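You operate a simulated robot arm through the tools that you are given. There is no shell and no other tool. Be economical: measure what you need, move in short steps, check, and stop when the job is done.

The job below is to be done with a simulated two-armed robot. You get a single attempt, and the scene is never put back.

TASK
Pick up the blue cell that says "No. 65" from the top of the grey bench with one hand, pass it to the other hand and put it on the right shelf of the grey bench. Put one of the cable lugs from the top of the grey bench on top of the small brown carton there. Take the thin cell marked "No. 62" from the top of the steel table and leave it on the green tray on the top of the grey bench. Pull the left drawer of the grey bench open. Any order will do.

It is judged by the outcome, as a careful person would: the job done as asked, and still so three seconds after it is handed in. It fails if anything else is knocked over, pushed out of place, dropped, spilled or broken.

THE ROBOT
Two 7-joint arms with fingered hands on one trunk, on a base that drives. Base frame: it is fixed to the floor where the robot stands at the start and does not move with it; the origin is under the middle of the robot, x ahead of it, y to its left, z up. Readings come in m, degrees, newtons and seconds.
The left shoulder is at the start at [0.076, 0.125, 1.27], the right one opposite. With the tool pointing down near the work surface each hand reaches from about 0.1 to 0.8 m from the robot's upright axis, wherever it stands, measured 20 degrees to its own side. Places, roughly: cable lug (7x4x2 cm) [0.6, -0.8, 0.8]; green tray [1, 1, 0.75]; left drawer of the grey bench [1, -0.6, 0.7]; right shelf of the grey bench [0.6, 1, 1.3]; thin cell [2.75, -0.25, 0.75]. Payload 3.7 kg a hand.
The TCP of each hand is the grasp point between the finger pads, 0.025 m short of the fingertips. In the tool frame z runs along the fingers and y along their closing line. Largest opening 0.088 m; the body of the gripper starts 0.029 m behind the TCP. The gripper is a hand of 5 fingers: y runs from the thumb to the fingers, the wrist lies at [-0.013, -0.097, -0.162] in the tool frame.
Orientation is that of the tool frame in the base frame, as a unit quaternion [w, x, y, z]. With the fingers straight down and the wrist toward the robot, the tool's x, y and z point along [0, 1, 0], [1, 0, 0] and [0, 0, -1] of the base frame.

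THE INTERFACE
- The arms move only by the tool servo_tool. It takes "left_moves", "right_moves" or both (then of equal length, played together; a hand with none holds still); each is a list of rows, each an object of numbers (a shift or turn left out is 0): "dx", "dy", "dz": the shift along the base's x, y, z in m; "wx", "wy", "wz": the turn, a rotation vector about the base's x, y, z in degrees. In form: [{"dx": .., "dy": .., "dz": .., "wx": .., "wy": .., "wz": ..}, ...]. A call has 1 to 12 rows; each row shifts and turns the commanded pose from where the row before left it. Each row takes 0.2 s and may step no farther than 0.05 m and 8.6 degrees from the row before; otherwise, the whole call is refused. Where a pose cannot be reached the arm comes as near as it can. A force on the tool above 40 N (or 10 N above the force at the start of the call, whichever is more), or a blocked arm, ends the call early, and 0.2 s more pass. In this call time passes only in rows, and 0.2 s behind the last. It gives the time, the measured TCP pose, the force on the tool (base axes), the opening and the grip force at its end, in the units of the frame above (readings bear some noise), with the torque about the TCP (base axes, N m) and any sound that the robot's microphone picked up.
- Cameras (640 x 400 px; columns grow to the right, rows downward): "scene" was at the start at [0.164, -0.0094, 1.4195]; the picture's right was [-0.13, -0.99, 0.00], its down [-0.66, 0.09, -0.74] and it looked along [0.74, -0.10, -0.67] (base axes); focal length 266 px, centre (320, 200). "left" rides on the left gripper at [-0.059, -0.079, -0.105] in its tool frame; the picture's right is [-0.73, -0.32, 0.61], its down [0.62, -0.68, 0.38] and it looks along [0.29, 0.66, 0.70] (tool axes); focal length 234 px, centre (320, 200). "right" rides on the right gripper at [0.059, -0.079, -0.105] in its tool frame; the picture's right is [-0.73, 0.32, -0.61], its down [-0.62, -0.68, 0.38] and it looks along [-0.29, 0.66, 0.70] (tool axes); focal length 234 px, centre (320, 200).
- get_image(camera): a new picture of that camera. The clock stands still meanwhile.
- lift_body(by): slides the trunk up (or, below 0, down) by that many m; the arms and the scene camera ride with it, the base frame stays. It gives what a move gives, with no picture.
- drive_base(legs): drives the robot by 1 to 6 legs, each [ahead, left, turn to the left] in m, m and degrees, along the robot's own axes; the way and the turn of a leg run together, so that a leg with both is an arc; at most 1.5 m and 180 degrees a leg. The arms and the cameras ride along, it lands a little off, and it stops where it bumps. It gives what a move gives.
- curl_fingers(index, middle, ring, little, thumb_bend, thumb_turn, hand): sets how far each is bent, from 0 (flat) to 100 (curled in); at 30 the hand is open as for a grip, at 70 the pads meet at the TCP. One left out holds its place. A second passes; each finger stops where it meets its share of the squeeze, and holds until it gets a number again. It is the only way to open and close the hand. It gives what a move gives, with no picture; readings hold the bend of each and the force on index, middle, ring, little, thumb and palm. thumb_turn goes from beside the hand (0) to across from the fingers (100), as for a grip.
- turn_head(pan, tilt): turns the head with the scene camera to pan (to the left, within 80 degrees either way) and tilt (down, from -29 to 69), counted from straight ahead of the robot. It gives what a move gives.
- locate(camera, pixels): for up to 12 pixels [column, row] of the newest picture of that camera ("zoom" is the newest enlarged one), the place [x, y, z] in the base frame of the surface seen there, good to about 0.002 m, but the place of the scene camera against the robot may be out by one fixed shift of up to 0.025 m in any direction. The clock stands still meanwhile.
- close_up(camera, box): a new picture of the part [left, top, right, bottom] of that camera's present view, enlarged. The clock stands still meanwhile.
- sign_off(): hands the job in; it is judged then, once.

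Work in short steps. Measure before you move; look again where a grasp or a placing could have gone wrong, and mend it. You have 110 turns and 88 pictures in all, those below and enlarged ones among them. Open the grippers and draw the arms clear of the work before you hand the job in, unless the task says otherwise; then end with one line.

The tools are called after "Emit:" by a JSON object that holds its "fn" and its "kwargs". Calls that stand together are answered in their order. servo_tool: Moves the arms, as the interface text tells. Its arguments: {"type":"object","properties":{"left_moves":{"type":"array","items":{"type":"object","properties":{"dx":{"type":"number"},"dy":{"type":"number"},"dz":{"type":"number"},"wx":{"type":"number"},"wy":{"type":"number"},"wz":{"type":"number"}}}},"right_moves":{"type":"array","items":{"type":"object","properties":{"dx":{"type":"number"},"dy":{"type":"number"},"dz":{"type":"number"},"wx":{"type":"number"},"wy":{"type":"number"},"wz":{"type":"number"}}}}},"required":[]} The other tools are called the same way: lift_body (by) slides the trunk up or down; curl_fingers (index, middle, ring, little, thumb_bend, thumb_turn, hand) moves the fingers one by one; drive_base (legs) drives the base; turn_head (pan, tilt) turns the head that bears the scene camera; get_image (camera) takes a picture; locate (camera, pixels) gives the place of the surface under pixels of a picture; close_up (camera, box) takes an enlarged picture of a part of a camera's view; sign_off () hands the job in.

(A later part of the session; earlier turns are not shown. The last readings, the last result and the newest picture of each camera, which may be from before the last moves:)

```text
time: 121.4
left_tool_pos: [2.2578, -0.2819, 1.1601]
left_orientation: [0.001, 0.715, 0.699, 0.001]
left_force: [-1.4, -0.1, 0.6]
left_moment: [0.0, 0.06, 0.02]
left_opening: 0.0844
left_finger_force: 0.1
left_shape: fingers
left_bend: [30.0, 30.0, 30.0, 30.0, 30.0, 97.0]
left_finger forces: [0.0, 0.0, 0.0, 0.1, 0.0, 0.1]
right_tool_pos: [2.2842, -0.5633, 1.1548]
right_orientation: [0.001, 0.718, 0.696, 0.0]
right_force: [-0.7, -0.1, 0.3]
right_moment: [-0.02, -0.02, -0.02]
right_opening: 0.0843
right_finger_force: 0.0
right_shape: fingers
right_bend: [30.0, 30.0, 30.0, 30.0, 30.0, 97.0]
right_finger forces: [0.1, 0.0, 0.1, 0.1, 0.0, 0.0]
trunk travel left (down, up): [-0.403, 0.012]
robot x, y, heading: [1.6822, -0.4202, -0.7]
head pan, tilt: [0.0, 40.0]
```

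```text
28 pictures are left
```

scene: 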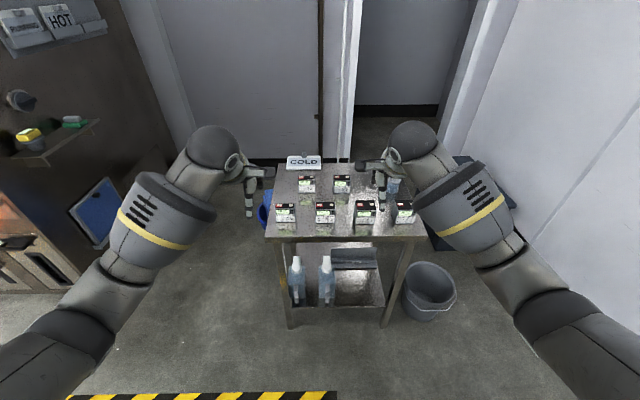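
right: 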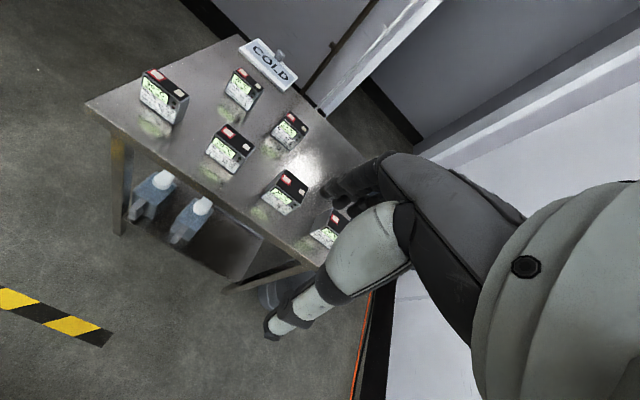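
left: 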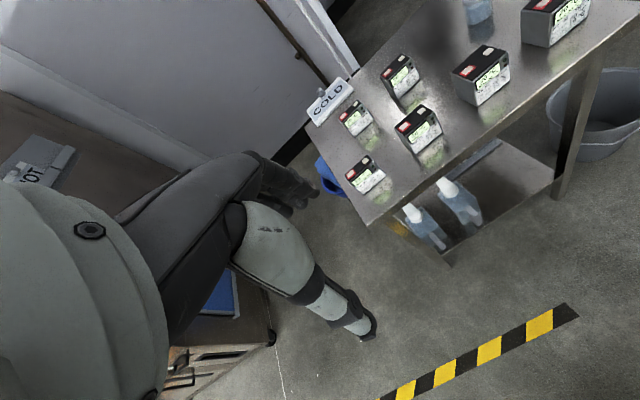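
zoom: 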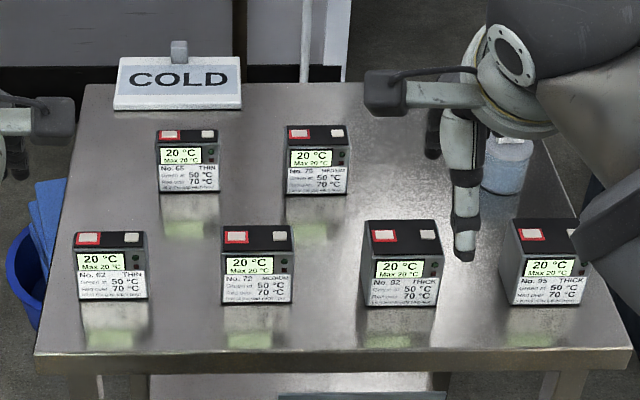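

The front-left cell reads "No. 62 THIN". I measure it and its neighbours in the left camera.

Emit:
{"fn": "close_up", "kwargs": {"camera": "left", "box": [300, 80, 460, 220]}}

Emit:
{"fn": "locate", "kwargs": {"camera": "zoom", "pixels": [[170, 265], [200, 240], [235, 215], [180, 300], [225, 320], [280, 255], [225, 260], [260, 270], [300, 320], [330, 360], [360, 130], [400, 165]]}}

```text
2.86 times, centred on (380, 150) of left
```

zoom: 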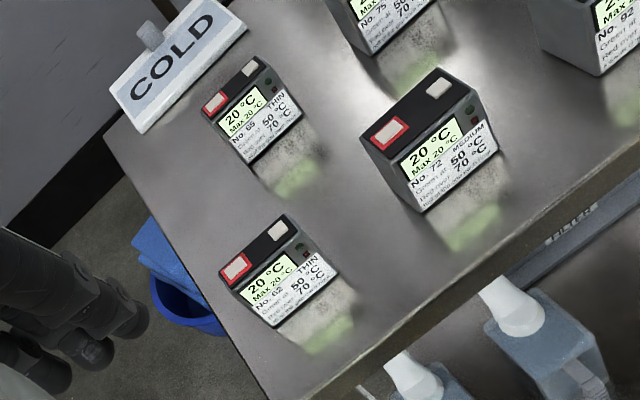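

```text
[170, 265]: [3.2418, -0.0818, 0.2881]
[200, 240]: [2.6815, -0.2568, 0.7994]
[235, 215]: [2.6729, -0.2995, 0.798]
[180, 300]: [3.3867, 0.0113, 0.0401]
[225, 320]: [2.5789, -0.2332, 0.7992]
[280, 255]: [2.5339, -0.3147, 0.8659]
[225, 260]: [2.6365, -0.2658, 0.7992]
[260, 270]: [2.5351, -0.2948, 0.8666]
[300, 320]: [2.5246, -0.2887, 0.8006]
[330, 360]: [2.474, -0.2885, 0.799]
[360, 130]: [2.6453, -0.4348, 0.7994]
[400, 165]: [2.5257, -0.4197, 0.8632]
```

Label No. 62 THIN is confirmed. More corner points of that cell.

Emit:
{"fn": "locate", "kwargs": {"camera": "zoom", "pixels": [[226, 272], [284, 219], [303, 240], [243, 290], [262, 255], [332, 268], [275, 318], [300, 282], [265, 240], [255, 300], [230, 285], [325, 275]]}}

```text
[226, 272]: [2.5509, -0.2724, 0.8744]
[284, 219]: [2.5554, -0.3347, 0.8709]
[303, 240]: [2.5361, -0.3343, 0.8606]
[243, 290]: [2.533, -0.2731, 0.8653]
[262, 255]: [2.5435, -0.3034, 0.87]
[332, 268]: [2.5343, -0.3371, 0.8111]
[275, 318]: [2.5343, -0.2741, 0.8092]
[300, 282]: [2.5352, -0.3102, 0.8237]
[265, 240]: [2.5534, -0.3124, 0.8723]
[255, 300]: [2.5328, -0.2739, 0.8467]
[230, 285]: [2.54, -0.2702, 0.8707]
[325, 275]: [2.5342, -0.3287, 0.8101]
```

Cell 62 is at [2.545,-0.304], thickness ~2.3 cm along x, z 0.80–0.873. I lower the trunk here, raise and pull the right hand back, then approach.

Emit:
{"fn": "lift_body", "kwargs": {"by": -0.2}}

Emit:
{"fn": "servo_tool", "kwargs": {"right_moves": [{"dx": -0.03, "dz": 0.03}, {"dx": -0.03, "dz": 0.03}, {"dx": -0.03, "dz": 0.03}, {"dx": -0.03, "dy": -0.02}, {"dx": -0.03, "dy": -0.02}], "left_moves": [{"dz": 0.02}, {"dz": 0.02}, {"wz": 0.6}, {}, {}]}}

Emit:
{"fn": "drive_base", "kwargs": {"legs": [[0.2, -0.08, 0.7]]}}

```text
time: 123.5
left_tool_pos: [2.2587, -0.281, 0.9608]
left_orientation: [0.002, 0.715, 0.699, 0.001]
left_force: [0.4, 0.2, 0.1]
left_moment: [0.01, 0.02, -0.01]
left_opening: 0.0843
left_finger_force: 0.0
left_shape: fingers
left_bend: [30.0, 30.0, 30.0, 30.0, 30.0, 97.0]
left_finger forces: [0.0, 0.1, 0.1, 0.1, 0.0, 0.0]
right_tool_pos: [2.2838, -0.5636, 0.9551]
right_orientation: [0.002, 0.718, 0.696, 0.001]
right_force: [0.4, 0.0, 0.2]
right_moment: [0.0, -0.02, 0.02]
right_opening: 0.0844
right_finger_force: 0.1
right_shape: fingers
right_bend: [30.0, 30.0, 30.0, 30.0, 30.0, 97.0]
right_finger forces: [0.1, 0.0, 0.0, 0.1, 0.0, 0.0]
trunk travel left (down, up): [-0.203, 0.212]
robot x, y, heading: [1.6779, -0.416, -1.1]
head pan, tilt: [0.0, 40.0]
```

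```text
time: 124.8
left_tool_pos: [2.2594, -0.2822, 0.9997]
left_orientation: [0.001, 0.712, 0.703, 0.0]
left_force: [0.2, 0.2, 0.3]
left_moment: [0.0, -0.02, 0.01]
left_opening: 0.0846
left_finger_force: 0.0
left_shape: fingers
left_bend: [30.0, 30.0, 30.0, 30.0, 30.0, 97.0]
left_finger forces: [0.1, 0.1, 0.0, 0.1, 0.0, 0.0]
right_tool_pos: [2.1669, -0.606, 1.0495]
right_orientation: [-0.001, 0.717, 0.697, 0.0]
right_force: [0.5, 0.0, -0.4]
right_moment: [0.02, 0.01, -0.02]
right_opening: 0.0845
right_finger_force: 0.0
right_shape: fingers
right_bend: [30.0, 30.0, 30.0, 30.0, 30.0, 97.0]
right_finger forces: [0.0, 0.0, 0.0, 0.0, 0.0, 0.0]
right hand out of reach, approached as far as the arm can: row 5
trunk travel left (down, up): [-0.203, 0.212]
robot x, y, heading: [1.6789, -0.4171, -0.7]
head pan, tilt: [0.0, 40.0]
```

```text
time: 126.4
left_tool_pos: [2.4553, -0.3568, 1.0002]
left_orientation: [0.001, 0.708, 0.706, 0.001]
left_force: [0.5, -0.4, 0.2]
left_moment: [-0.06, 0.0, 0.0]
left_opening: 0.0844
left_finger_force: 0.0
left_shape: fingers
left_bend: [30.0, 30.0, 30.0, 30.0, 30.0, 97.0]
left_finger forces: [0.1, 0.0, 0.0, 0.0, 0.0, 0.0]
right_tool_pos: [2.3675, -0.6808, 1.0483]
right_orientation: [-0.001, 0.713, 0.701, -0.001]
right_force: [0.7, -0.6, 0.4]
right_moment: [0.0, -0.01, -0.01]
right_opening: 0.0841
right_finger_force: 0.2
right_shape: fingers
right_bend: [30.0, 30.0, 30.0, 30.0, 30.0, 97.0]
right_finger forces: [0.0, 0.1, 0.0, 0.0, 0.1, 0.0]
trunk travel left (down, up): [-0.203, 0.212]
robot x, y, heading: [1.8784, -0.4962, -0.2]
head pan, tilt: [0.0, 40.0]
```

Moving the left hand above cell 62 with a narrower opening.

Emit:
{"fn": "curl_fingers", "kwargs": {"hand": "left", "index": 42, "middle": 42, "ring": 42, "little": 42, "thumb_bend": 40}}

Emit:
{"fn": "servo_tool", "kwargs": {"left_moves": [{"dx": 0.03, "dy": 0.018}, {"dx": 0.03, "dy": 0.018}, {"dx": 0.03, "dy": 0.017}, {"dz": -0.03}, {"dz": -0.015}, {}]}}

Emit:
{"fn": "get_image", "kwargs": {"camera": "left"}}

```text
time: 127.4
left_tool_pos: [2.4549, -0.3564, 1.0004]
left_orientation: [0.001, 0.708, 0.707, 0.001]
left_force: [0.0, 0.0, 0.1]
left_moment: [0.0, 0.02, 0.0]
left_opening: 0.0619
left_finger_force: 0.0
left_shape: fingers
left_bend: [42.0, 42.0, 42.0, 42.0, 40.0, 97.0]
left_finger forces: [0.1, 0.0, 0.1, 0.0, 0.1, 0.1]
right_tool_pos: [2.3663, -0.6807, 1.0481]
right_orientation: [0.0, 0.713, 0.701, -0.001]
right_force: [-0.5, -0.3, 1.2]
right_moment: [0.01, 0.0, -0.03]
right_opening: 0.0847
right_finger_force: 0.0
right_shape: fingers
right_bend: [30.0, 30.0, 30.0, 30.0, 30.0, 97.0]
right_finger forces: [0.0, 0.0, 0.1, 0.1, 0.1, 0.1]
trunk travel left (down, up): [-0.203, 0.212]
robot x, y, heading: [1.8772, -0.4988, -0.1]
head pan, tilt: [0.0, 40.0]
```

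```text
time: 128.8
left_tool_pos: [2.5442, -0.3039, 0.9569]
left_orientation: [0.002, 0.708, 0.706, 0.001]
left_force: [-0.1, -1.1, 0.2]
left_moment: [0.03, 0.01, -0.02]
left_opening: 0.062
left_finger_force: 0.1
left_shape: fingers
left_bend: [42.0, 42.0, 42.0, 42.0, 40.0, 97.0]
left_finger forces: [0.0, 0.0, 0.1, 0.0, 0.1, 0.0]
right_tool_pos: [2.3666, -0.6808, 1.0492]
right_orientation: [0.0, 0.713, 0.701, -0.001]
right_force: [-0.2, 0.1, 0.1]
right_moment: [0.04, -0.03, 0.01]
right_opening: 0.0846
right_finger_force: 0.1
right_shape: fingers
right_bend: [30.0, 30.0, 30.0, 30.0, 30.0, 97.0]
right_finger forces: [0.1, 0.0, 0.1, 0.1, 0.0, 0.0]
trunk travel left (down, up): [-0.203, 0.212]
robot x, y, heading: [1.8808, -0.4965, -0.2]
head pan, tilt: [0.0, 40.0]
```

```text
26 pictures are left
```

left: 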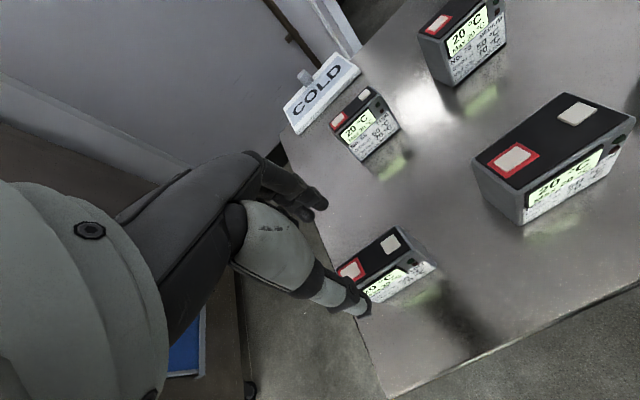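

Check the cell's centre from here.

Emit:
{"fn": "locate", "kwargs": {"camera": "left", "pixels": [[341, 268], [388, 229], [408, 243], [362, 283], [374, 256], [385, 262], [398, 285], [430, 262]]}}

```text
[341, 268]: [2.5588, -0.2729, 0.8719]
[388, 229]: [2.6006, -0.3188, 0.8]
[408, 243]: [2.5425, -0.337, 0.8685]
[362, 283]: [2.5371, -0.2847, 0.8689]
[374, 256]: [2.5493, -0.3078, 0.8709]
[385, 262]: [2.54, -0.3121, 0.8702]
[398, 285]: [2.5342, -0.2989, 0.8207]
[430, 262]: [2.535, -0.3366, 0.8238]
```

Centre ≈[2.547,-0.305]. I descend to z 0.862 and close.

Emit:
{"fn": "servo_tool", "kwargs": {"left_moves": [{"dz": -0.03, "dx": 0.003}, {"dz": -0.03}, {"dz": -0.02}, {"dz": -0.015}, {}]}}

Emit:
{"fn": "get_image", "kwargs": {"camera": "left"}}

```text
time: 130.0
left_tool_pos: [2.5465, -0.301, 0.8584]
left_orientation: [0.001, 0.708, 0.706, 0.001]
left_force: [-0.2, 0.2, 0.2]
left_moment: [-0.02, -0.04, 0.01]
left_opening: 0.0619
left_finger_force: 0.2
left_shape: fingers
left_bend: [42.0, 42.0, 42.0, 42.0, 40.0, 97.0]
left_finger forces: [0.0, 0.1, 0.0, 0.0, 0.1, 0.1]
right_tool_pos: [2.3658, -0.6798, 1.0484]
right_orientation: [0.0, 0.714, 0.7, 0.0]
right_force: [0.1, 0.0, 1.1]
right_moment: [0.01, 0.02, 0.0]
right_opening: 0.0844
right_finger_force: 0.0
right_shape: fingers
right_bend: [30.0, 30.0, 30.0, 30.0, 30.0, 97.0]
right_finger forces: [0.1, 0.1, 0.0, 0.0, 0.0, 0.0]
trunk travel left (down, up): [-0.203, 0.212]
robot x, y, heading: [1.8756, -0.5051, -0.1]
head pan, tilt: [0.0, 40.0]
```

```text
25 pictures are left
```

left: 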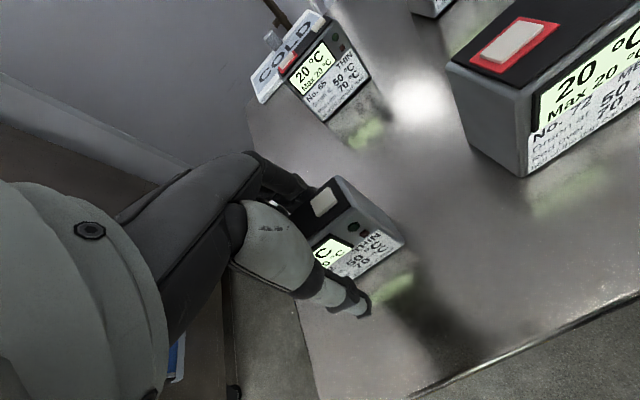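

Well placed. I nudge 5 mm toward the cell's middle and grip.

Emit:
{"fn": "servo_tool", "kwargs": {"left_moves": [{"dy": -0.005}]}}

Emit:
{"fn": "curl_fingers", "kwargs": {"hand": "left", "index": 60, "middle": 60, "ring": 60, "thumb_bend": 58}}

Emit:
{"fn": "curl_fingers", "kwargs": {"hand": "left", "index": 80, "middle": 80, "ring": 78, "thumb_bend": 82}}

Emit:
{"fn": "servo_tool", "kwargs": {"left_moves": [{"dz": 0.02}, {"dz": 0.03}, {"dz": 0.04}, {"dz": 0.04}, {"dz": 0.03}]}}

Emit:
{"fn": "get_image", "kwargs": {"camera": "left"}}

```text
time: 130.4
left_tool_pos: [2.5483, -0.3071, 0.859]
left_orientation: [0.001, 0.708, 0.706, 0.002]
left_force: [-0.1, 0.2, -0.4]
left_moment: [0.01, -0.04, -0.02]
left_opening: 0.0619
left_finger_force: 0.0
left_shape: fingers
left_bend: [42.0, 42.0, 42.0, 42.0, 40.0, 97.0]
left_finger forces: [0.1, 0.0, 0.0, 0.0, 0.0, 0.0]
right_tool_pos: [2.3658, -0.6794, 1.0489]
right_orientation: [0.0, 0.714, 0.7, -0.001]
right_force: [0.6, 0.0, 0.6]
right_moment: [0.0, -0.02, -0.04]
right_opening: 0.084
right_finger_force: 0.1
right_shape: fingers
right_bend: [30.0, 30.0, 30.0, 30.0, 30.0, 97.0]
right_finger forces: [0.0, 0.0, 0.0, 0.1, 0.1, 0.0]
trunk travel left (down, up): [-0.203, 0.212]
robot x, y, heading: [1.8804, -0.4967, -0.2]
head pan, tilt: [0.0, 40.0]
```

```text
time: 131.4
left_tool_pos: [2.5466, -0.3056, 0.8591]
left_orientation: [0.002, 0.708, 0.706, 0.001]
left_force: [0.3, 0.9, 0.5]
left_moment: [-0.05, -0.01, 0.02]
left_opening: 0.0258
left_finger_force: 1.4
left_shape: fingers
left_bend: [59.0, 59.0, 60.0, 42.0, 56.0, 97.0]
left_finger forces: [0.8, 0.5, 0.3, 0.0, 0.9, 0.0]
right_tool_pos: [2.3661, -0.6803, 1.0491]
right_orientation: [0.0, 0.714, 0.7, -0.001]
right_force: [0.0, 0.1, 0.1]
right_moment: [-0.02, 0.01, 0.0]
right_opening: 0.0846
right_finger_force: 0.1
right_shape: fingers
right_bend: [30.0, 30.0, 30.0, 30.0, 30.0, 97.0]
right_finger forces: [0.0, 0.1, 0.0, 0.1, 0.0, 0.0]
trunk travel left (down, up): [-0.203, 0.212]
robot x, y, heading: [1.8771, -0.5006, -0.0]
head pan, tilt: [0.0, 40.0]
```

```text
time: 132.4
left_tool_pos: [2.5483, -0.3077, 0.8593]
left_orientation: [0.0, 0.708, 0.706, 0.0]
left_force: [-0.4, 0.8, -1.0]
left_moment: [-0.03, -0.04, 0.01]
left_opening: 0.0236
left_finger_force: 22.1
left_shape: fingers
left_bend: [73.0, 75.0, 76.0, 42.0, 56.0, 92.0]
left_finger forces: [8.9, 8.1, 4.9, 0.0, 22.0, 0.0]
right_tool_pos: [2.3661, -0.6812, 1.0482]
right_orientation: [-0.001, 0.713, 0.701, 0.0]
right_force: [0.9, -0.6, 0.6]
right_moment: [-0.03, 0.0, -0.02]
right_opening: 0.0845
right_finger_force: 0.0
right_shape: fingers
right_bend: [30.0, 30.0, 30.0, 30.0, 30.0, 97.0]
right_finger forces: [0.0, 0.1, 0.0, 0.1, 0.0, 0.0]
trunk travel left (down, up): [-0.203, 0.212]
robot x, y, heading: [1.878, -0.4989, -0.5]
head pan, tilt: [0.0, 40.0]
```

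```text
time: 133.6
left_tool_pos: [2.5496, -0.3079, 1.0218]
left_orientation: [0.001, 0.707, 0.707, 0.001]
left_force: [-0.2, -0.3, -3.1]
left_moment: [-0.02, -0.1, -0.01]
left_opening: 0.0235
left_finger_force: 21.8
left_shape: fingers
left_bend: [73.0, 75.0, 76.0, 42.0, 56.0, 92.0]
left_finger forces: [9.0, 8.2, 4.8, 0.0, 21.9, 0.0]
right_tool_pos: [2.3665, -0.681, 1.0487]
right_orientation: [-0.001, 0.714, 0.7, 0.0]
right_force: [-0.3, 0.2, 0.9]
right_moment: [-0.01, -0.01, 0.02]
right_opening: 0.0846
right_finger_force: 0.0
right_shape: fingers
right_bend: [30.0, 30.0, 30.0, 30.0, 30.0, 97.0]
right_finger forces: [0.0, 0.0, 0.0, 0.1, 0.0, 0.0]
trunk travel left (down, up): [-0.203, 0.212]
robot x, y, heading: [1.8794, -0.4986, 0.1]
head pan, tilt: [0.0, 40.0]
```

```text
24 pictures are left
```

left: 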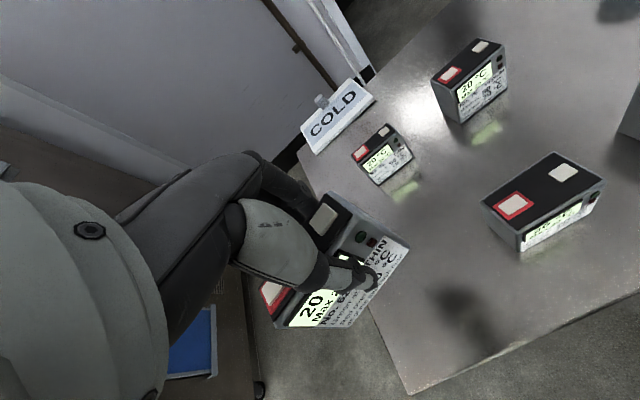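

Cell 62 is held (3 N). I back off a little and turn around in the middle of the aisle.

Emit:
{"fn": "drive_base", "kwargs": {"legs": [[-0.06, 0, 0], [0, 0, 90], [0, 0, 90]]}}

Emit:
{"fn": "turn_head", "kwargs": {"pan": -30, "tilt": 30}}

Emit:
{"fn": "get_image", "kwargs": {"camera": "scene"}}

```text
time: 142.1
left_tool_pos: [1.1357, -0.6437, 1.0207]
left_orientation: [-0.001, -0.682, 0.731, 0.0]
left_force: [0.3, -1.2, -3.4]
left_moment: [-0.04, 0.03, 0.0]
left_opening: 0.0224
left_finger_force: 19.4
left_shape: fingers
left_bend: [74.0, 75.0, 76.0, 42.0, 57.0, 92.0]
left_finger forces: [8.0, 7.3, 4.3, 0.1, 19.5, 0.0]
right_tool_pos: [1.3438, -0.2857, 1.0493]
right_orientation: [0.001, -0.676, 0.736, -0.001]
right_force: [0.3, 1.6, -0.8]
right_moment: [0.01, -0.04, 0.02]
right_opening: 0.0846
right_finger_force: 0.0
right_shape: fingers
right_bend: [30.0, 30.0, 30.0, 30.0, 30.0, 97.0]
right_finger forces: [0.0, 0.0, 0.1, 0.0, 0.0, 0.0]
trunk travel left (down, up): [-0.203, 0.212]
robot x, y, heading: [1.8207, -0.5, 176.0]
head pan, tilt: [0.0, 40.0]
```

```text
time: 143.0
left_tool_pos: [1.1365, -0.6441, 1.0212]
left_orientation: [-0.001, -0.683, 0.731, 0.0]
left_force: [0.4, 0.9, -3.3]
left_moment: [0.01, 0.02, -0.03]
left_opening: 0.0225
left_finger_force: 19.6
left_shape: fingers
left_bend: [74.0, 75.0, 76.0, 42.0, 57.0, 92.0]
left_finger forces: [8.1, 7.3, 4.4, 0.0, 19.5, 0.0]
right_tool_pos: [1.3432, -0.2857, 1.0489]
right_orientation: [0.0, -0.677, 0.736, -0.002]
right_force: [0.5, 0.4, -0.5]
right_moment: [-0.02, 0.01, -0.01]
right_opening: 0.0846
right_finger_force: 0.1
right_shape: fingers
right_bend: [30.0, 30.0, 30.0, 30.0, 30.0, 97.0]
right_finger forces: [0.0, 0.1, 0.0, 0.0, 0.0, 0.0]
trunk travel left (down, up): [-0.203, 0.212]
robot x, y, heading: [1.8181, -0.4989, 176.0]
head pan, tilt: [-30.0, 30.0]
```

```text
23 pictures are left
```

scene: 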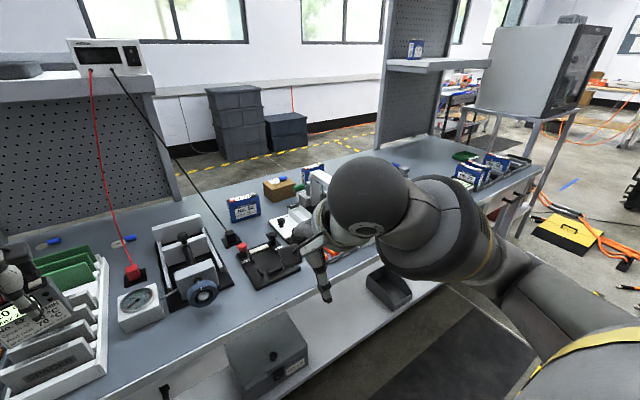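

I locate the tray, organiser, stand and floor things on the way.

Emit:
{"fn": "locate", "kwargs": {"camera": "scene", "pixels": [[463, 156], [535, 172], [560, 250], [520, 228], [470, 350], [505, 165], [275, 358], [165, 392], [390, 285], [545, 195], [628, 260], [455, 158]]}}

Emit:
{"fn": "turn_head", "kwargs": {"pan": -78, "tilt": 30}}

Emit:
{"fn": "get_image", "kwargs": {"camera": "scene"}}

```text
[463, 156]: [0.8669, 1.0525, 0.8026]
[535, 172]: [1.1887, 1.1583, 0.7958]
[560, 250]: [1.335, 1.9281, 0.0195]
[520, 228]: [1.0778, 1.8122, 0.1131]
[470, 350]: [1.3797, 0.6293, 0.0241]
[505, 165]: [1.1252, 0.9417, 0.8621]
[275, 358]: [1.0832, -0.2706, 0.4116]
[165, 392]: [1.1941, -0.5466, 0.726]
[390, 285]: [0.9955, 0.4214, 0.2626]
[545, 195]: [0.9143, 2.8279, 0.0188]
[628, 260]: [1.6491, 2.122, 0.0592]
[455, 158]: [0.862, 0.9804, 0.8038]
```

```text
time: 144.2
left_tool_pos: [1.137, -0.6448, 1.02]
left_orientation: [0.0, -0.683, 0.731, 0.001]
left_force: [-0.3, 0.3, -3.2]
left_moment: [0.05, 0.03, -0.01]
left_opening: 0.0226
left_finger_force: 19.7
left_shape: fingers
left_bend: [74.0, 75.0, 76.0, 42.0, 57.0, 92.0]
left_finger forces: [8.1, 7.2, 4.3, 0.1, 19.5, 0.0]
right_tool_pos: [1.3447, -0.2867, 1.0487]
right_orientation: [0.001, -0.676, 0.737, -0.001]
right_force: [-0.6, 0.2, -0.7]
right_moment: [-0.01, 0.0, -0.02]
right_opening: 0.0842
right_finger_force: 0.0
right_shape: fingers
right_bend: [30.0, 30.0, 30.0, 30.0, 30.0, 97.0]
right_finger forces: [0.0, 0.0, 0.1, 0.0, 0.0, 0.1]
trunk travel left (down, up): [-0.203, 0.212]
robot x, y, heading: [1.818, -0.4999, 176.1]
head pan, tilt: [-78.0, 30.0]
```

```text
22 pictures are left
```

scene: 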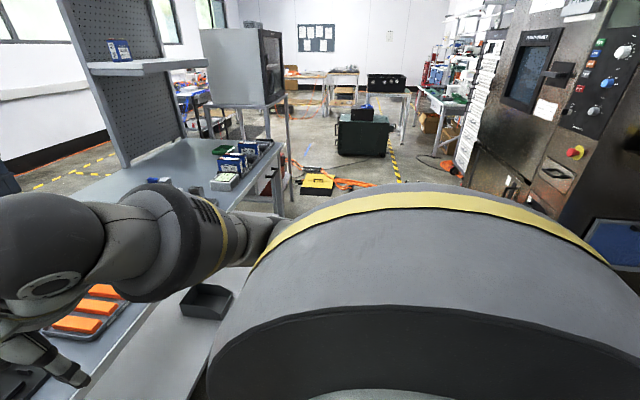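

Check the chamber's distance on this side.

Emit:
{"fn": "locate", "kwargs": {"camera": "scene", "pixels": [[485, 160], [545, 170], [590, 150], [575, 205], [500, 130], [318, 185], [620, 220], [465, 150]]}}

```text
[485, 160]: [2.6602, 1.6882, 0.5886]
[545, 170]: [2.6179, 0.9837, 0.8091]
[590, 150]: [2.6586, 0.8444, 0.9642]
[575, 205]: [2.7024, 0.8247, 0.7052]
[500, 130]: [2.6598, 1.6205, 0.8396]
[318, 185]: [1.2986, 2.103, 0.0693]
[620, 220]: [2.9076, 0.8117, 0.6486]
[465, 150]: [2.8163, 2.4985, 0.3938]
```

The aisle is 1.4 m wide. I back slightly, straighten, and drive along +y to the tray end.

Emit:
{"fn": "drive_base", "kwargs": {"legs": [[-0.12, 0, 4], [0, -0.87, 0], [0, -0.85, 0]]}}

Emit:
{"fn": "turn_head", "kwargs": {"pan": 5, "tilt": 45}}

Emit:
{"fn": "get_image", "kwargs": {"camera": "scene"}}

```text
time: 153.7
left_tool_pos: [1.2657, 0.9972, 1.0209]
left_orientation: [0.001, 0.715, -0.699, 0.0]
left_force: [0.4, -0.2, -3.6]
left_moment: [0.0, 0.07, -0.03]
left_opening: 0.0225
left_finger_force: 19.3
left_shape: fingers
left_bend: [74.0, 75.0, 76.0, 42.0, 57.0, 92.0]
left_finger forces: [8.1, 7.2, 4.4, 0.0, 19.5, 0.0]
right_tool_pos: [1.4408, 1.3719, 1.049]
right_orientation: [0.0, 0.708, -0.706, 0.001]
right_force: [-1.0, -0.2, 0.3]
right_moment: [-0.01, 0.01, 0.0]
right_opening: 0.0846
right_finger_force: 0.1
right_shape: fingers
right_bend: [30.0, 30.0, 30.0, 30.0, 30.0, 97.0]
right_finger forces: [0.0, 0.0, 0.0, 0.0, 0.1, 0.0]
trunk travel left (down, up): [-0.203, 0.212]
robot x, y, heading: [1.9334, 1.2026, -178.9]
head pan, tilt: [-78.0, 30.0]
```

```text
time: 155.2
left_tool_pos: [1.2658, 0.9979, 1.0212]
left_orientation: [0.0, 0.715, -0.7, -0.001]
left_force: [-0.3, 0.0, -3.6]
left_moment: [0.02, 0.01, 0.0]
left_opening: 0.0223
left_finger_force: 19.5
left_shape: fingers
left_bend: [74.0, 75.0, 76.0, 42.0, 57.0, 92.0]
left_finger forces: [8.1, 7.2, 4.3, 0.1, 19.5, 0.0]
right_tool_pos: [1.4403, 1.3733, 1.0475]
right_orientation: [-0.001, 0.708, -0.706, 0.001]
right_force: [-0.1, -0.8, -0.7]
right_moment: [0.01, -0.03, -0.02]
right_opening: 0.0846
right_finger_force: 0.1
right_shape: fingers
right_bend: [30.0, 30.0, 30.0, 30.0, 30.0, 97.0]
right_finger forces: [0.1, 0.0, 0.0, 0.0, 0.0, 0.0]
trunk travel left (down, up): [-0.203, 0.212]
robot x, y, heading: [1.932, 1.2014, -179.1]
head pan, tilt: [5.0, 45.0]
```

```text
21 pictures are left
```

scene: 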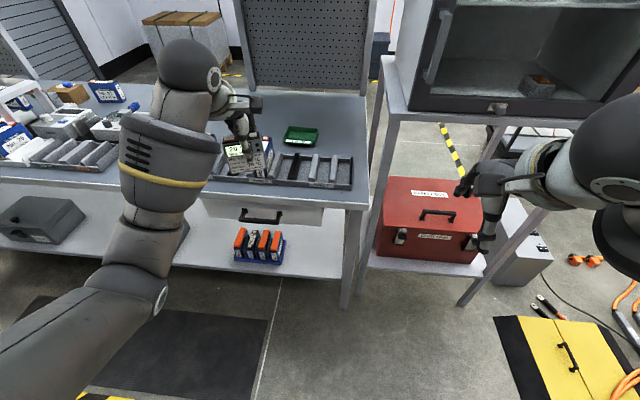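

The right hand would come near the oven stand when moving in, so I measure the stand and tray.

Emit:
{"fn": "locate", "kwargs": {"camera": "scene", "pixels": [[466, 298], [498, 108], [415, 110], [545, 120], [300, 137], [286, 139], [318, 140], [290, 127], [315, 128], [265, 215], [320, 170], [245, 160]]}}

Emit:
{"fn": "close_up", "kwargs": {"camera": "scene", "box": [200, 90, 380, 230]}}

```text
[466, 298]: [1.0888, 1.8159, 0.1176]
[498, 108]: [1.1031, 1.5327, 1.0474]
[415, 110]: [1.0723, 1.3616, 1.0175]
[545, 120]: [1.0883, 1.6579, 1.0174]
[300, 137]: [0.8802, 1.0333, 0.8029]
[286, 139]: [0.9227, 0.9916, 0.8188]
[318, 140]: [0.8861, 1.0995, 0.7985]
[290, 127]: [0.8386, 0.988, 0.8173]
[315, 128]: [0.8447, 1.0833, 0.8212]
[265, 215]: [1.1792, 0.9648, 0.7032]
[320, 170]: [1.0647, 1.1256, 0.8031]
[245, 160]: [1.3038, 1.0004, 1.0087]
```

```text
2.86 times, centred on (290, 160) of scene
```

zoom: 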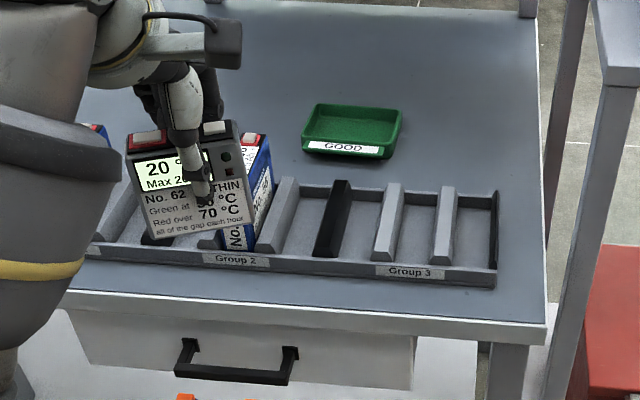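

Oven face is at x≈1.09, y>1.36. I bring the right hand inward (to y≈1.25) and drive ahead 0.3 m.

Emit:
{"fn": "servo_tool", "kwargs": {"right_moves": [{"dy": -0.04}, {"dy": -0.04}, {"dy": -0.035}]}}

Emit:
{"fn": "drive_base", "kwargs": {"legs": [[0.3, 0, -1.0]]}}

Emit:
{"fn": "servo_tool", "kwargs": {"left_moves": [{"dx": -0.03, "dy": 0.015}, {"dx": -0.03, "dy": 0.01}, {}]}}

Emit:
{"fn": "get_image", "kwargs": {"camera": "left"}}

```text
time: 156.0
left_tool_pos: [1.2672, 0.9955, 1.0209]
left_orientation: [0.0, 0.714, -0.7, 0.0]
left_force: [-0.6, -0.7, -3.1]
left_moment: [0.02, 0.04, 0.02]
left_opening: 0.0225
left_finger_force: 20.0
left_shape: fingers
left_bend: [74.0, 75.0, 76.0, 42.0, 57.0, 92.0]
left_finger forces: [8.2, 7.2, 4.5, 0.0, 19.6, 0.0]
right_tool_pos: [1.4394, 1.2575, 1.0449]
right_orientation: [-0.001, 0.709, -0.705, 0.0]
right_force: [-0.6, 0.1, 0.4]
right_moment: [0.01, 0.0, -0.01]
right_opening: 0.0846
right_finger_force: 0.0
right_shape: fingers
right_bend: [30.0, 30.0, 30.0, 30.0, 30.0, 97.0]
right_finger forces: [0.1, 0.0, 0.1, 0.0, 0.0, 0.1]
trunk travel left (down, up): [-0.203, 0.212]
robot x, y, heading: [1.9346, 1.203, -179.0]
head pan, tilt: [5.0, 45.0]
```

```text
time: 158.1
left_tool_pos: [0.9562, 1.002, 1.0209]
left_orientation: [0.001, 0.71, -0.704, 0.0]
left_force: [-0.4, -1.1, -3.8]
left_moment: [0.01, 0.05, 0.01]
left_opening: 0.0225
left_finger_force: 19.5
left_shape: fingers
left_bend: [74.0, 75.0, 76.0, 42.0, 57.0, 92.0]
left_finger forces: [8.0, 7.3, 4.5, 0.0, 19.6, 0.0]
right_tool_pos: [1.1343, 1.2601, 1.0458]
right_orientation: [0.001, -0.704, 0.71, 0.0]
right_force: [0.6, -0.2, -0.5]
right_moment: [0.0, -0.06, -0.05]
right_opening: 0.0845
right_finger_force: 0.2
right_shape: fingers
right_bend: [30.0, 30.0, 30.0, 30.0, 30.0, 97.0]
right_finger forces: [0.0, 0.1, 0.1, 0.0, 0.0, 0.0]
trunk travel left (down, up): [-0.203, 0.212]
robot x, y, heading: [1.6292, 1.1978, -179.7]
head pan, tilt: [5.0, 45.0]
```

```text
time: 158.9
left_tool_pos: [0.899, 1.0295, 1.0214]
left_orientation: [0.0, 0.709, -0.705, -0.001]
left_force: [-0.1, -0.2, -3.4]
left_moment: [-0.02, 0.04, 0.0]
left_opening: 0.0226
left_finger_force: 19.9
left_shape: fingers
left_bend: [74.0, 75.0, 76.0, 42.0, 57.0, 92.0]
left_finger forces: [8.1, 7.2, 4.4, 0.0, 19.5, 0.0]
right_tool_pos: [1.1355, 1.2605, 1.0452]
right_orientation: [0.001, -0.704, 0.71, -0.001]
right_force: [0.0, -0.5, 0.3]
right_moment: [0.02, -0.01, 0.0]
right_opening: 0.0847
right_finger_force: 0.2
right_shape: fingers
right_bend: [30.0, 30.0, 30.0, 30.0, 30.0, 97.0]
right_finger forces: [0.0, 0.0, 0.0, 0.0, 0.1, 0.1]
trunk travel left (down, up): [-0.203, 0.212]
robot x, y, heading: [1.6244, 1.1974, -179.8]
head pan, tilt: [5.0, 45.0]
```

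```text
19 pictures are left
```

left: 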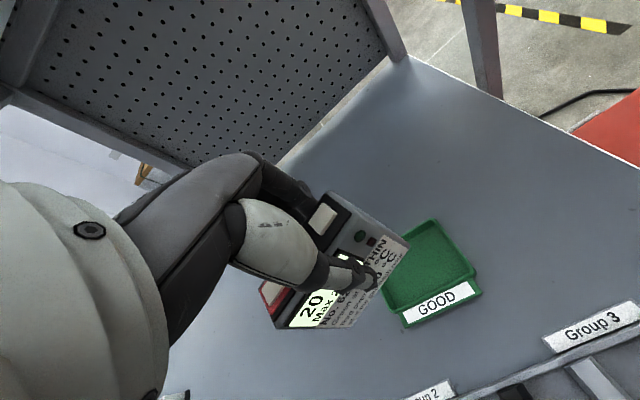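

I measure tray and cell face in the left camera.

Emit:
{"fn": "locate", "kwargs": {"camera": "left", "pixels": [[430, 262], [433, 225], [477, 275], [405, 315], [450, 265], [292, 318], [345, 322], [402, 255], [385, 235], [272, 320], [335, 200], [440, 300]]}}

Emit:
{"fn": "close_up", "kwargs": {"camera": "left", "box": [240, 180, 500, 342]}}

```text
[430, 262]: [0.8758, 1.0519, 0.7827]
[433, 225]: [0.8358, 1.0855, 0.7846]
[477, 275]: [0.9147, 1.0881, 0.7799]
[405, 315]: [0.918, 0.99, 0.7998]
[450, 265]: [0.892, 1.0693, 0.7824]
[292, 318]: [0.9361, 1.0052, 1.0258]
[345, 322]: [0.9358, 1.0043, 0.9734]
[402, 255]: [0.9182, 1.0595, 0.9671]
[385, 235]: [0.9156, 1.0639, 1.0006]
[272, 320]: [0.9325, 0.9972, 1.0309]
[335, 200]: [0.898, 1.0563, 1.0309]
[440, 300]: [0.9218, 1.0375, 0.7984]
```

```text
2.46 times, centred on (370, 261) of left
```

zoom: 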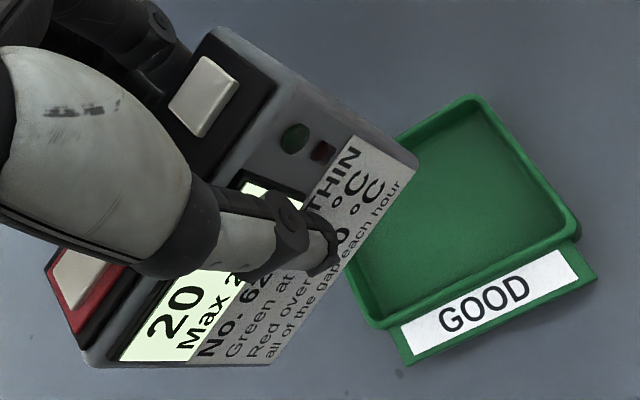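

The cell is yawed ~19° in the hand. I get its bottom corners for level and centre.

Emit:
{"fn": "locate", "kwargs": {"camera": "zoom", "pixels": [[266, 362], [410, 170], [340, 268], [120, 355], [348, 145], [88, 360], [400, 150], [285, 80], [215, 35], [95, 330]]}}

```text
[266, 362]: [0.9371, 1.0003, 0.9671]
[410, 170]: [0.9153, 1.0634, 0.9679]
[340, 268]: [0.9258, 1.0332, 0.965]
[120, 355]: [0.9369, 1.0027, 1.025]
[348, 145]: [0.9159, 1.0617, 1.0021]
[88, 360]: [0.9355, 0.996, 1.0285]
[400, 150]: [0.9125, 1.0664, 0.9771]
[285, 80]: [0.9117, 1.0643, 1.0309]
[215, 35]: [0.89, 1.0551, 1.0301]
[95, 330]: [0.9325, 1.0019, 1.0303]
```

Bottom is level at z 0.965. I rotate the hand −19° and shift so the cell's centre goes over the tray centre [0.877,1.038], then start down.

Emit:
{"fn": "servo_tool", "kwargs": {"left_moves": [{"wz": -6.4, "dx": -0.012, "dy": 0.005}, {"wz": -6.3, "dx": -0.012, "dy": 0.005}, {"wz": -6.3, "dx": -0.0115, "dy": 0.005}, {"dz": -0.04}, {"dz": -0.04}, {"dz": -0.04}, {}]}}

Emit:
{"fn": "close_up", "kwargs": {"camera": "left", "box": [240, 180, 500, 342]}}

```text
time: 160.5
left_tool_pos: [0.8608, 1.0408, 0.9015]
left_orientation: [0.0, -0.583, 0.812, 0.002]
left_force: [0.5, -0.5, -3.4]
left_moment: [0.03, -0.01, 0.01]
left_opening: 0.0224
left_finger_force: 19.4
left_shape: fingers
left_bend: [74.0, 75.0, 76.0, 42.0, 57.0, 92.0]
left_finger forces: [8.2, 7.2, 4.3, 0.0, 19.6, 0.0]
right_tool_pos: [1.1342, 1.2612, 1.0468]
right_orientation: [0.001, -0.704, 0.71, 0.0]
right_force: [-0.1, -0.1, -0.1]
right_moment: [-0.02, 0.03, -0.01]
right_opening: 0.0843
right_finger_force: 0.1
right_shape: fingers
right_bend: [30.0, 30.0, 30.0, 30.0, 30.0, 97.0]
right_finger forces: [0.0, 0.1, 0.0, 0.1, 0.0, 0.1]
trunk travel left (down, up): [-0.203, 0.212]
robot x, y, heading: [1.6231, 1.1989, -179.7]
head pan, tilt: [5.0, 45.0]
```

```text
2.46 times, centred on (370, 261) of left
```

zoom: 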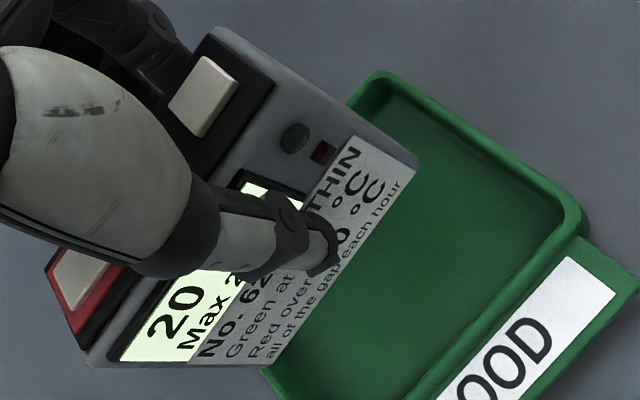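

Emit:
{"fn": "locate", "kwargs": {"camera": "zoom", "pixels": [[266, 362], [410, 170], [400, 330], [450, 200], [380, 80], [575, 200], [270, 380], [120, 355], [285, 80]]}}

```text
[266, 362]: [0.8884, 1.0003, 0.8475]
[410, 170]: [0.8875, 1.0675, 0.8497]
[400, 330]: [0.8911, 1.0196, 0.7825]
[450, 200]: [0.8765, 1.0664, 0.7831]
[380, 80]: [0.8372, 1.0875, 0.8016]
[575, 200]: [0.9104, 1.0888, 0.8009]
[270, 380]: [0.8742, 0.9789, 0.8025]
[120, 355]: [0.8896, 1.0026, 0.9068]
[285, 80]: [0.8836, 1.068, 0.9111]
```

The cell is aligned and centred over the tray (centre ≈[0.875,1.034]). I lower it 6 cm to contact.

Emit:
{"fn": "servo_tool", "kwargs": {"left_moves": [{"dz": -0.025}, {"dz": -0.02}, {"dz": -0.01}, {"dz": -0.004}, {"dz": -0.003}, {}]}}

Emit:
{"fn": "close_up", "kwargs": {"camera": "left", "box": [240, 180, 500, 342]}}

Emit:
{"fn": "locate", "kwargs": {"camera": "zoom", "pixels": [[266, 362], [408, 172], [340, 268], [120, 355], [285, 80]]}}

```text
time: 161.9
left_tool_pos: [0.8608, 1.0425, 0.8421]
left_orientation: [-0.003, -0.584, 0.812, 0.004]
left_force: [-0.8, 1.8, 7.5]
left_moment: [-0.09, 0.19, -0.03]
left_opening: 0.0225
left_finger_force: 24.6
left_shape: fingers
left_bend: [74.0, 76.0, 77.0, 42.0, 57.0, 92.0]
left_finger forces: [7.6, 10.4, 6.9, 0.0, 23.4, 0.0]
right_tool_pos: [1.1362, 1.2614, 1.046]
right_orientation: [-0.001, -0.704, 0.71, 0.0]
right_force: [0.0, 0.4, 0.3]
right_moment: [0.02, -0.01, -0.01]
right_opening: 0.0849
right_finger_force: 0.0
right_shape: fingers
right_bend: [30.0, 30.0, 30.0, 30.0, 30.0, 97.0]
right_finger forces: [0.1, 0.1, 0.0, 0.1, 0.0, 0.0]
trunk travel left (down, up): [-0.203, 0.212]
robot x, y, heading: [1.6268, 1.1968, -179.8]
head pan, tilt: [5.0, 45.0]
```

```text
2.46 times, centred on (370, 261) of left
```

zoom: 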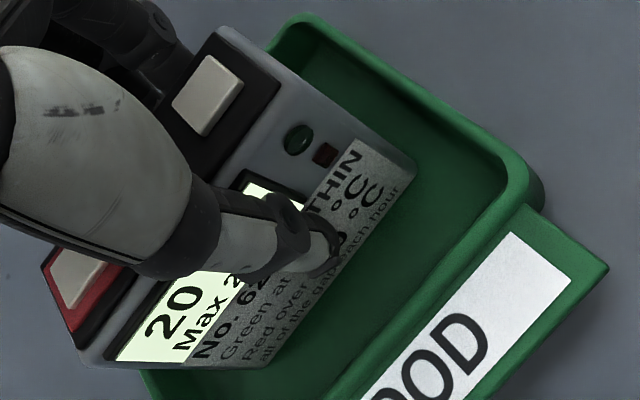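

```text
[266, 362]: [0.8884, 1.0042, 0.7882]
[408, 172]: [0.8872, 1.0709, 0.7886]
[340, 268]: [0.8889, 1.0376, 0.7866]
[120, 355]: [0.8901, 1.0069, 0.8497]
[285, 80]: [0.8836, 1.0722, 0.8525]
```

Contact made (7.5 N). I ease 2 mm, release in stages and rise.

Emit:
{"fn": "servo_tool", "kwargs": {"left_moves": [{"dz": 0.002}]}}

Emit:
{"fn": "curl_fingers", "kwargs": {"hand": "left", "index": 58, "middle": 58, "ring": 58, "thumb_bend": 48}}

Emit:
{"fn": "curl_fingers", "kwargs": {"hand": "left", "index": 42, "middle": 42, "ring": 42, "thumb_bend": 36}}

Emit:
{"fn": "servo_tool", "kwargs": {"left_moves": [{"dz": 0.02}, {"dz": 0.03}, {"dz": 0.04}, {"dz": 0.04}, {"dz": 0.03}]}}

Emit:
{"fn": "get_image", "kwargs": {"camera": "left"}}

```text
time: 162.3
left_tool_pos: [0.8616, 1.0433, 0.8415]
left_orientation: [-0.001, -0.584, 0.812, 0.002]
left_force: [-2.4, 2.0, 5.8]
left_moment: [-0.11, 0.18, -0.1]
left_opening: 0.0228
left_finger_force: 24.2
left_shape: fingers
left_bend: [74.0, 76.0, 77.0, 42.0, 57.0, 92.0]
left_finger forces: [7.9, 10.3, 6.6, 0.0, 22.8, 0.0]
right_tool_pos: [1.1352, 1.2606, 1.0456]
right_orientation: [0.001, -0.704, 0.71, -0.001]
right_force: [0.4, 0.7, -0.4]
right_moment: [0.0, 0.03, 0.01]
right_opening: 0.0846
right_finger_force: 0.0
right_shape: fingers
right_bend: [30.0, 30.0, 30.0, 30.0, 30.0, 97.0]
right_finger forces: [0.0, 0.1, 0.0, 0.0, 0.0, 0.1]
trunk travel left (down, up): [-0.203, 0.212]
robot x, y, heading: [1.6279, 1.1992, -179.7]
head pan, tilt: [5.0, 45.0]
```

```text
time: 163.3
left_tool_pos: [0.862, 1.0433, 0.8408]
left_orientation: [0.0, -0.585, 0.811, 0.0]
left_force: [0.2, -0.3, -0.1]
left_moment: [0.0, 0.0, -0.02]
left_opening: 0.0369
left_finger_force: 0.2
left_shape: fingers
left_bend: [57.0, 57.0, 57.0, 42.0, 47.0, 97.0]
left_finger forces: [0.0, 0.1, 0.0, 0.0, 0.6, 0.0]
right_tool_pos: [1.136, 1.261, 1.0458]
right_orientation: [0.0, -0.704, 0.71, -0.001]
right_force: [-0.1, 0.3, 0.2]
right_moment: [-0.01, 0.01, -0.04]
right_opening: 0.0846
right_finger_force: 0.1
right_shape: fingers
right_bend: [30.0, 30.0, 30.0, 30.0, 30.0, 97.0]
right_finger forces: [0.1, 0.0, 0.0, 0.0, 0.1, 0.0]
trunk travel left (down, up): [-0.203, 0.212]
robot x, y, heading: [1.6282, 1.1961, -179.9]
head pan, tilt: [5.0, 45.0]
```

```text
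time: 164.3
left_tool_pos: [0.8616, 1.0433, 0.8419]
left_orientation: [0.0, -0.583, 0.812, 0.001]
left_force: [0.4, 0.4, 0.3]
left_moment: [-0.04, 0.02, 0.02]
left_opening: 0.0654
left_finger_force: 0.1
left_shape: fingers
left_bend: [42.0, 42.0, 42.0, 42.0, 36.0, 97.0]
left_finger forces: [0.1, 0.0, 0.1, 0.1, 0.5, 0.0]
right_tool_pos: [1.1356, 1.2613, 1.0461]
right_orientation: [0.001, -0.704, 0.71, 0.0]
right_force: [0.1, -0.5, -0.4]
right_moment: [0.02, -0.01, -0.04]
right_opening: 0.0845
right_finger_force: 0.1
right_shape: fingers
right_bend: [30.0, 30.0, 30.0, 30.0, 30.0, 97.0]
right_finger forces: [0.0, 0.0, 0.0, 0.0, 0.1, 0.0]
trunk travel left (down, up): [-0.203, 0.212]
robot x, y, heading: [1.6235, 1.1983, -179.6]
head pan, tilt: [5.0, 45.0]
```

```text
time: 165.5
left_tool_pos: [0.8618, 1.04, 1.0031]
left_orientation: [-0.001, -0.584, 0.812, 0.001]
left_force: [0.8, -0.6, 0.5]
left_moment: [-0.02, -0.04, -0.01]
left_opening: 0.0655
left_finger_force: 0.1
left_shape: fingers
left_bend: [42.0, 42.0, 42.0, 42.0, 36.0, 97.0]
left_finger forces: [0.1, 0.0, 0.0, 0.0, 0.0, 0.0]
right_tool_pos: [1.1355, 1.2601, 1.0465]
right_orientation: [0.001, -0.704, 0.71, -0.001]
right_force: [0.5, -0.6, -0.1]
right_moment: [0.0, 0.0, 0.0]
right_opening: 0.0844
right_finger_force: 0.0
right_shape: fingers
right_bend: [30.0, 30.0, 30.0, 30.0, 30.0, 97.0]
right_finger forces: [0.1, 0.0, 0.0, 0.1, 0.1, 0.1]
trunk travel left (down, up): [-0.203, 0.212]
robot x, y, heading: [1.625, 1.1996, -179.5]
head pan, tilt: [5.0, 45.0]
```

```text
15 pictures are left
```

left: 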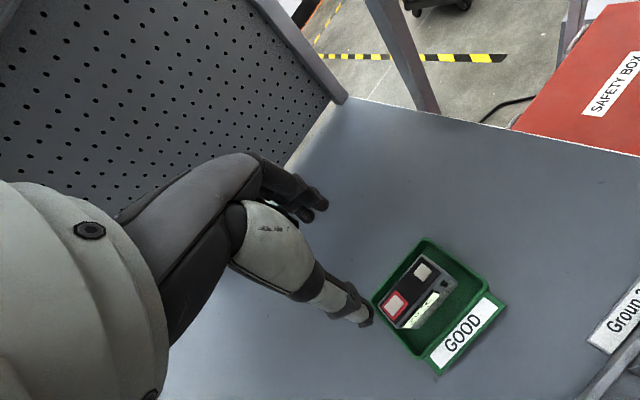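

Cell 62 stands in the green tray. I back off, drive along the aisle to the left drawer (handle near y≈−0.55), and look.

Emit:
{"fn": "drive_base", "kwargs": {"legs": [[-0.3, 0, 0], [0, 0.8, 0], [0, 0.8, 0]]}}

Emit:
{"fn": "servo_tool", "kwargs": {"left_moves": [{"wz": 6.4, "dy": 0.0}, {"wz": 6.3}, {"wz": 6.3}]}}

Emit:
{"fn": "turn_head", "kwargs": {"pan": 5, "tilt": 42}}

Emit:
{"fn": "get_image", "kwargs": {"camera": "scene"}}

```text
time: 175.4
left_tool_pos: [1.1792, -0.6027, 1.0029]
left_orientation: [-0.001, -0.592, 0.806, 0.0]
left_force: [0.5, -0.3, 0.6]
left_moment: [0.0, 0.0, 0.0]
left_opening: 0.0655
left_finger_force: 0.1
left_shape: fingers
left_bend: [42.0, 42.0, 42.0, 42.0, 36.0, 97.0]
left_finger forces: [0.0, 0.0, 0.1, 0.0, 0.0, 0.0]
right_tool_pos: [1.4484, -0.3782, 1.0453]
right_orientation: [-0.001, 0.71, -0.705, 0.0]
right_force: [-0.1, 0.5, 0.9]
right_moment: [0.04, -0.01, 0.01]
right_opening: 0.0845
right_finger_force: 0.1
right_shape: fingers
right_bend: [30.0, 30.0, 30.0, 30.0, 30.0, 97.0]
right_finger forces: [0.1, 0.1, 0.0, 0.0, 0.0, 0.1]
trunk travel left (down, up): [-0.203, 0.212]
robot x, y, heading: [1.941, -0.4299, -178.7]
head pan, tilt: [5.0, 45.0]
```

```text
time: 176.2
left_tool_pos: [1.1806, -0.6008, 1.0032]
left_orientation: [0.001, 0.717, -0.697, -0.001]
left_force: [-0.8, -0.1, 0.9]
left_moment: [-0.01, 0.0, -0.01]
left_opening: 0.0653
left_finger_force: 0.0
left_shape: fingers
left_bend: [42.0, 42.0, 42.0, 42.0, 36.0, 97.0]
left_finger forces: [0.0, 0.0, 0.0, 0.0, 0.0, 0.0]
right_tool_pos: [1.4492, -0.3759, 1.0454]
right_orientation: [0.0, 0.71, -0.704, 0.0]
right_force: [-0.1, -0.4, -0.1]
right_moment: [0.03, 0.02, -0.04]
right_opening: 0.0846
right_finger_force: 0.1
right_shape: fingers
right_bend: [30.0, 30.0, 30.0, 30.0, 30.0, 97.0]
right_finger forces: [0.0, 0.0, 0.0, 0.1, 0.0, 0.1]
trunk travel left (down, up): [-0.203, 0.212]
robot x, y, heading: [1.9413, -0.4294, -178.6]
head pan, tilt: [5.0, 45.0]
```

```text
time: 176.9
left_tool_pos: [1.18, -0.6016, 1.0034]
left_orientation: [0.002, 0.716, -0.698, -0.001]
left_force: [0.5, -0.3, -0.1]
left_moment: [-0.02, 0.01, -0.02]
left_opening: 0.0655
left_finger_force: 0.0
left_shape: fingers
left_bend: [42.0, 42.0, 42.0, 42.0, 36.0, 97.0]
left_finger forces: [0.0, 0.0, 0.0, 0.1, 0.1, 0.0]
right_tool_pos: [1.4477, -0.3766, 1.0467]
right_orientation: [-0.001, 0.71, -0.704, 0.001]
right_force: [0.4, 0.4, 0.2]
right_moment: [0.03, 0.0, 0.04]
right_opening: 0.0844
right_finger_force: 0.0
right_shape: fingers
right_bend: [30.0, 30.0, 30.0, 30.0, 30.0, 97.0]
right_finger forces: [0.1, 0.1, 0.1, 0.0, 0.0, 0.0]
trunk travel left (down, up): [-0.203, 0.212]
robot x, y, heading: [1.9408, -0.4339, -178.7]
head pan, tilt: [5.0, 42.0]
```

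```text
14 pictures are left
```

scene: 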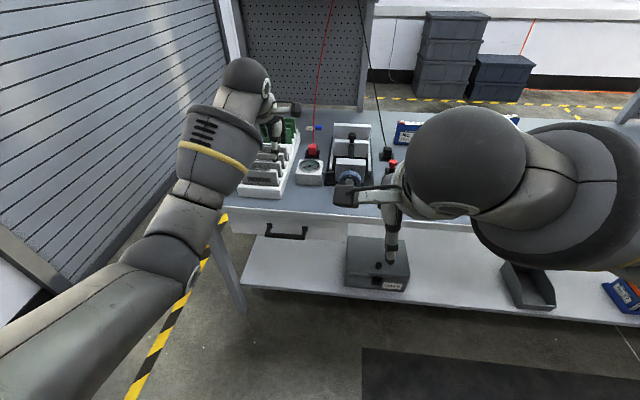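

The drawer handle is at (285,230). I enlarge and measure it.

Emit:
{"fn": "close_up", "kwargs": {"camera": "scene", "box": [220, 190, 360, 260]}}

Emit:
{"fn": "locate", "kwargs": {"camera": "zoom", "pixels": [[225, 155], [295, 205], [370, 160], [300, 218], [300, 185], [300, 150], [500, 170], [300, 100], [120, 130], [560, 200], [230, 195], [365, 205]]}}

```text
4.57 times, centred on (290, 225) of scene
```

zoom: 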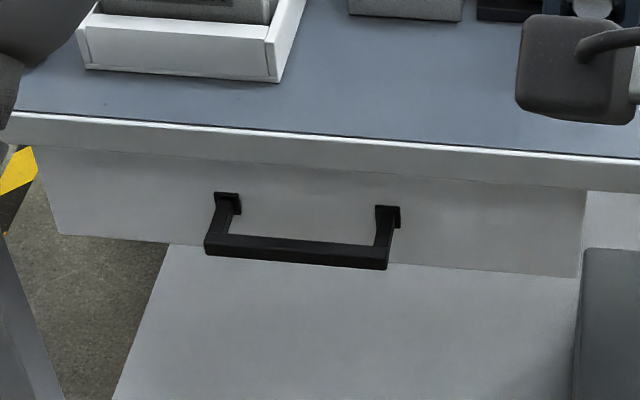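

```text
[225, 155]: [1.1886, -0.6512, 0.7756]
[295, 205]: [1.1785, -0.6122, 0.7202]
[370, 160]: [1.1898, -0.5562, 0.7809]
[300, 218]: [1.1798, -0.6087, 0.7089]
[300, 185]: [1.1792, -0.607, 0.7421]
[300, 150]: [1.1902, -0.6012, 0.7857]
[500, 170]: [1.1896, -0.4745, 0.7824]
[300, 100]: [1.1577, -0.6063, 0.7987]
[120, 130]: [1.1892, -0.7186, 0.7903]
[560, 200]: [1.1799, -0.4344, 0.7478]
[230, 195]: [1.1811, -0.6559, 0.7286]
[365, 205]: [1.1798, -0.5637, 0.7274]
```

The drawer front is at x≈1.18 and the handle sticks out past the table edge. I locate the bar itself.

Emit:
{"fn": "locate", "kwargs": {"camera": "zoom", "pixels": [[300, 246], [300, 256], [250, 243], [350, 252], [212, 235], [383, 255], [300, 240], [222, 215], [385, 225], [300, 233]]}}

```text
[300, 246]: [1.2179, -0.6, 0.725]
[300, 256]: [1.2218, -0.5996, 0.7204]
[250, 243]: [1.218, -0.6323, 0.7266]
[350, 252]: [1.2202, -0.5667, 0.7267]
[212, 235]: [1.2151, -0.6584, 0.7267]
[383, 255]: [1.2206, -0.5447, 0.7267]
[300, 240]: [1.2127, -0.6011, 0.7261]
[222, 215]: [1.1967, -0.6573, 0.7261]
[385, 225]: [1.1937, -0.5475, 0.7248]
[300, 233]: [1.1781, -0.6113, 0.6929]
```

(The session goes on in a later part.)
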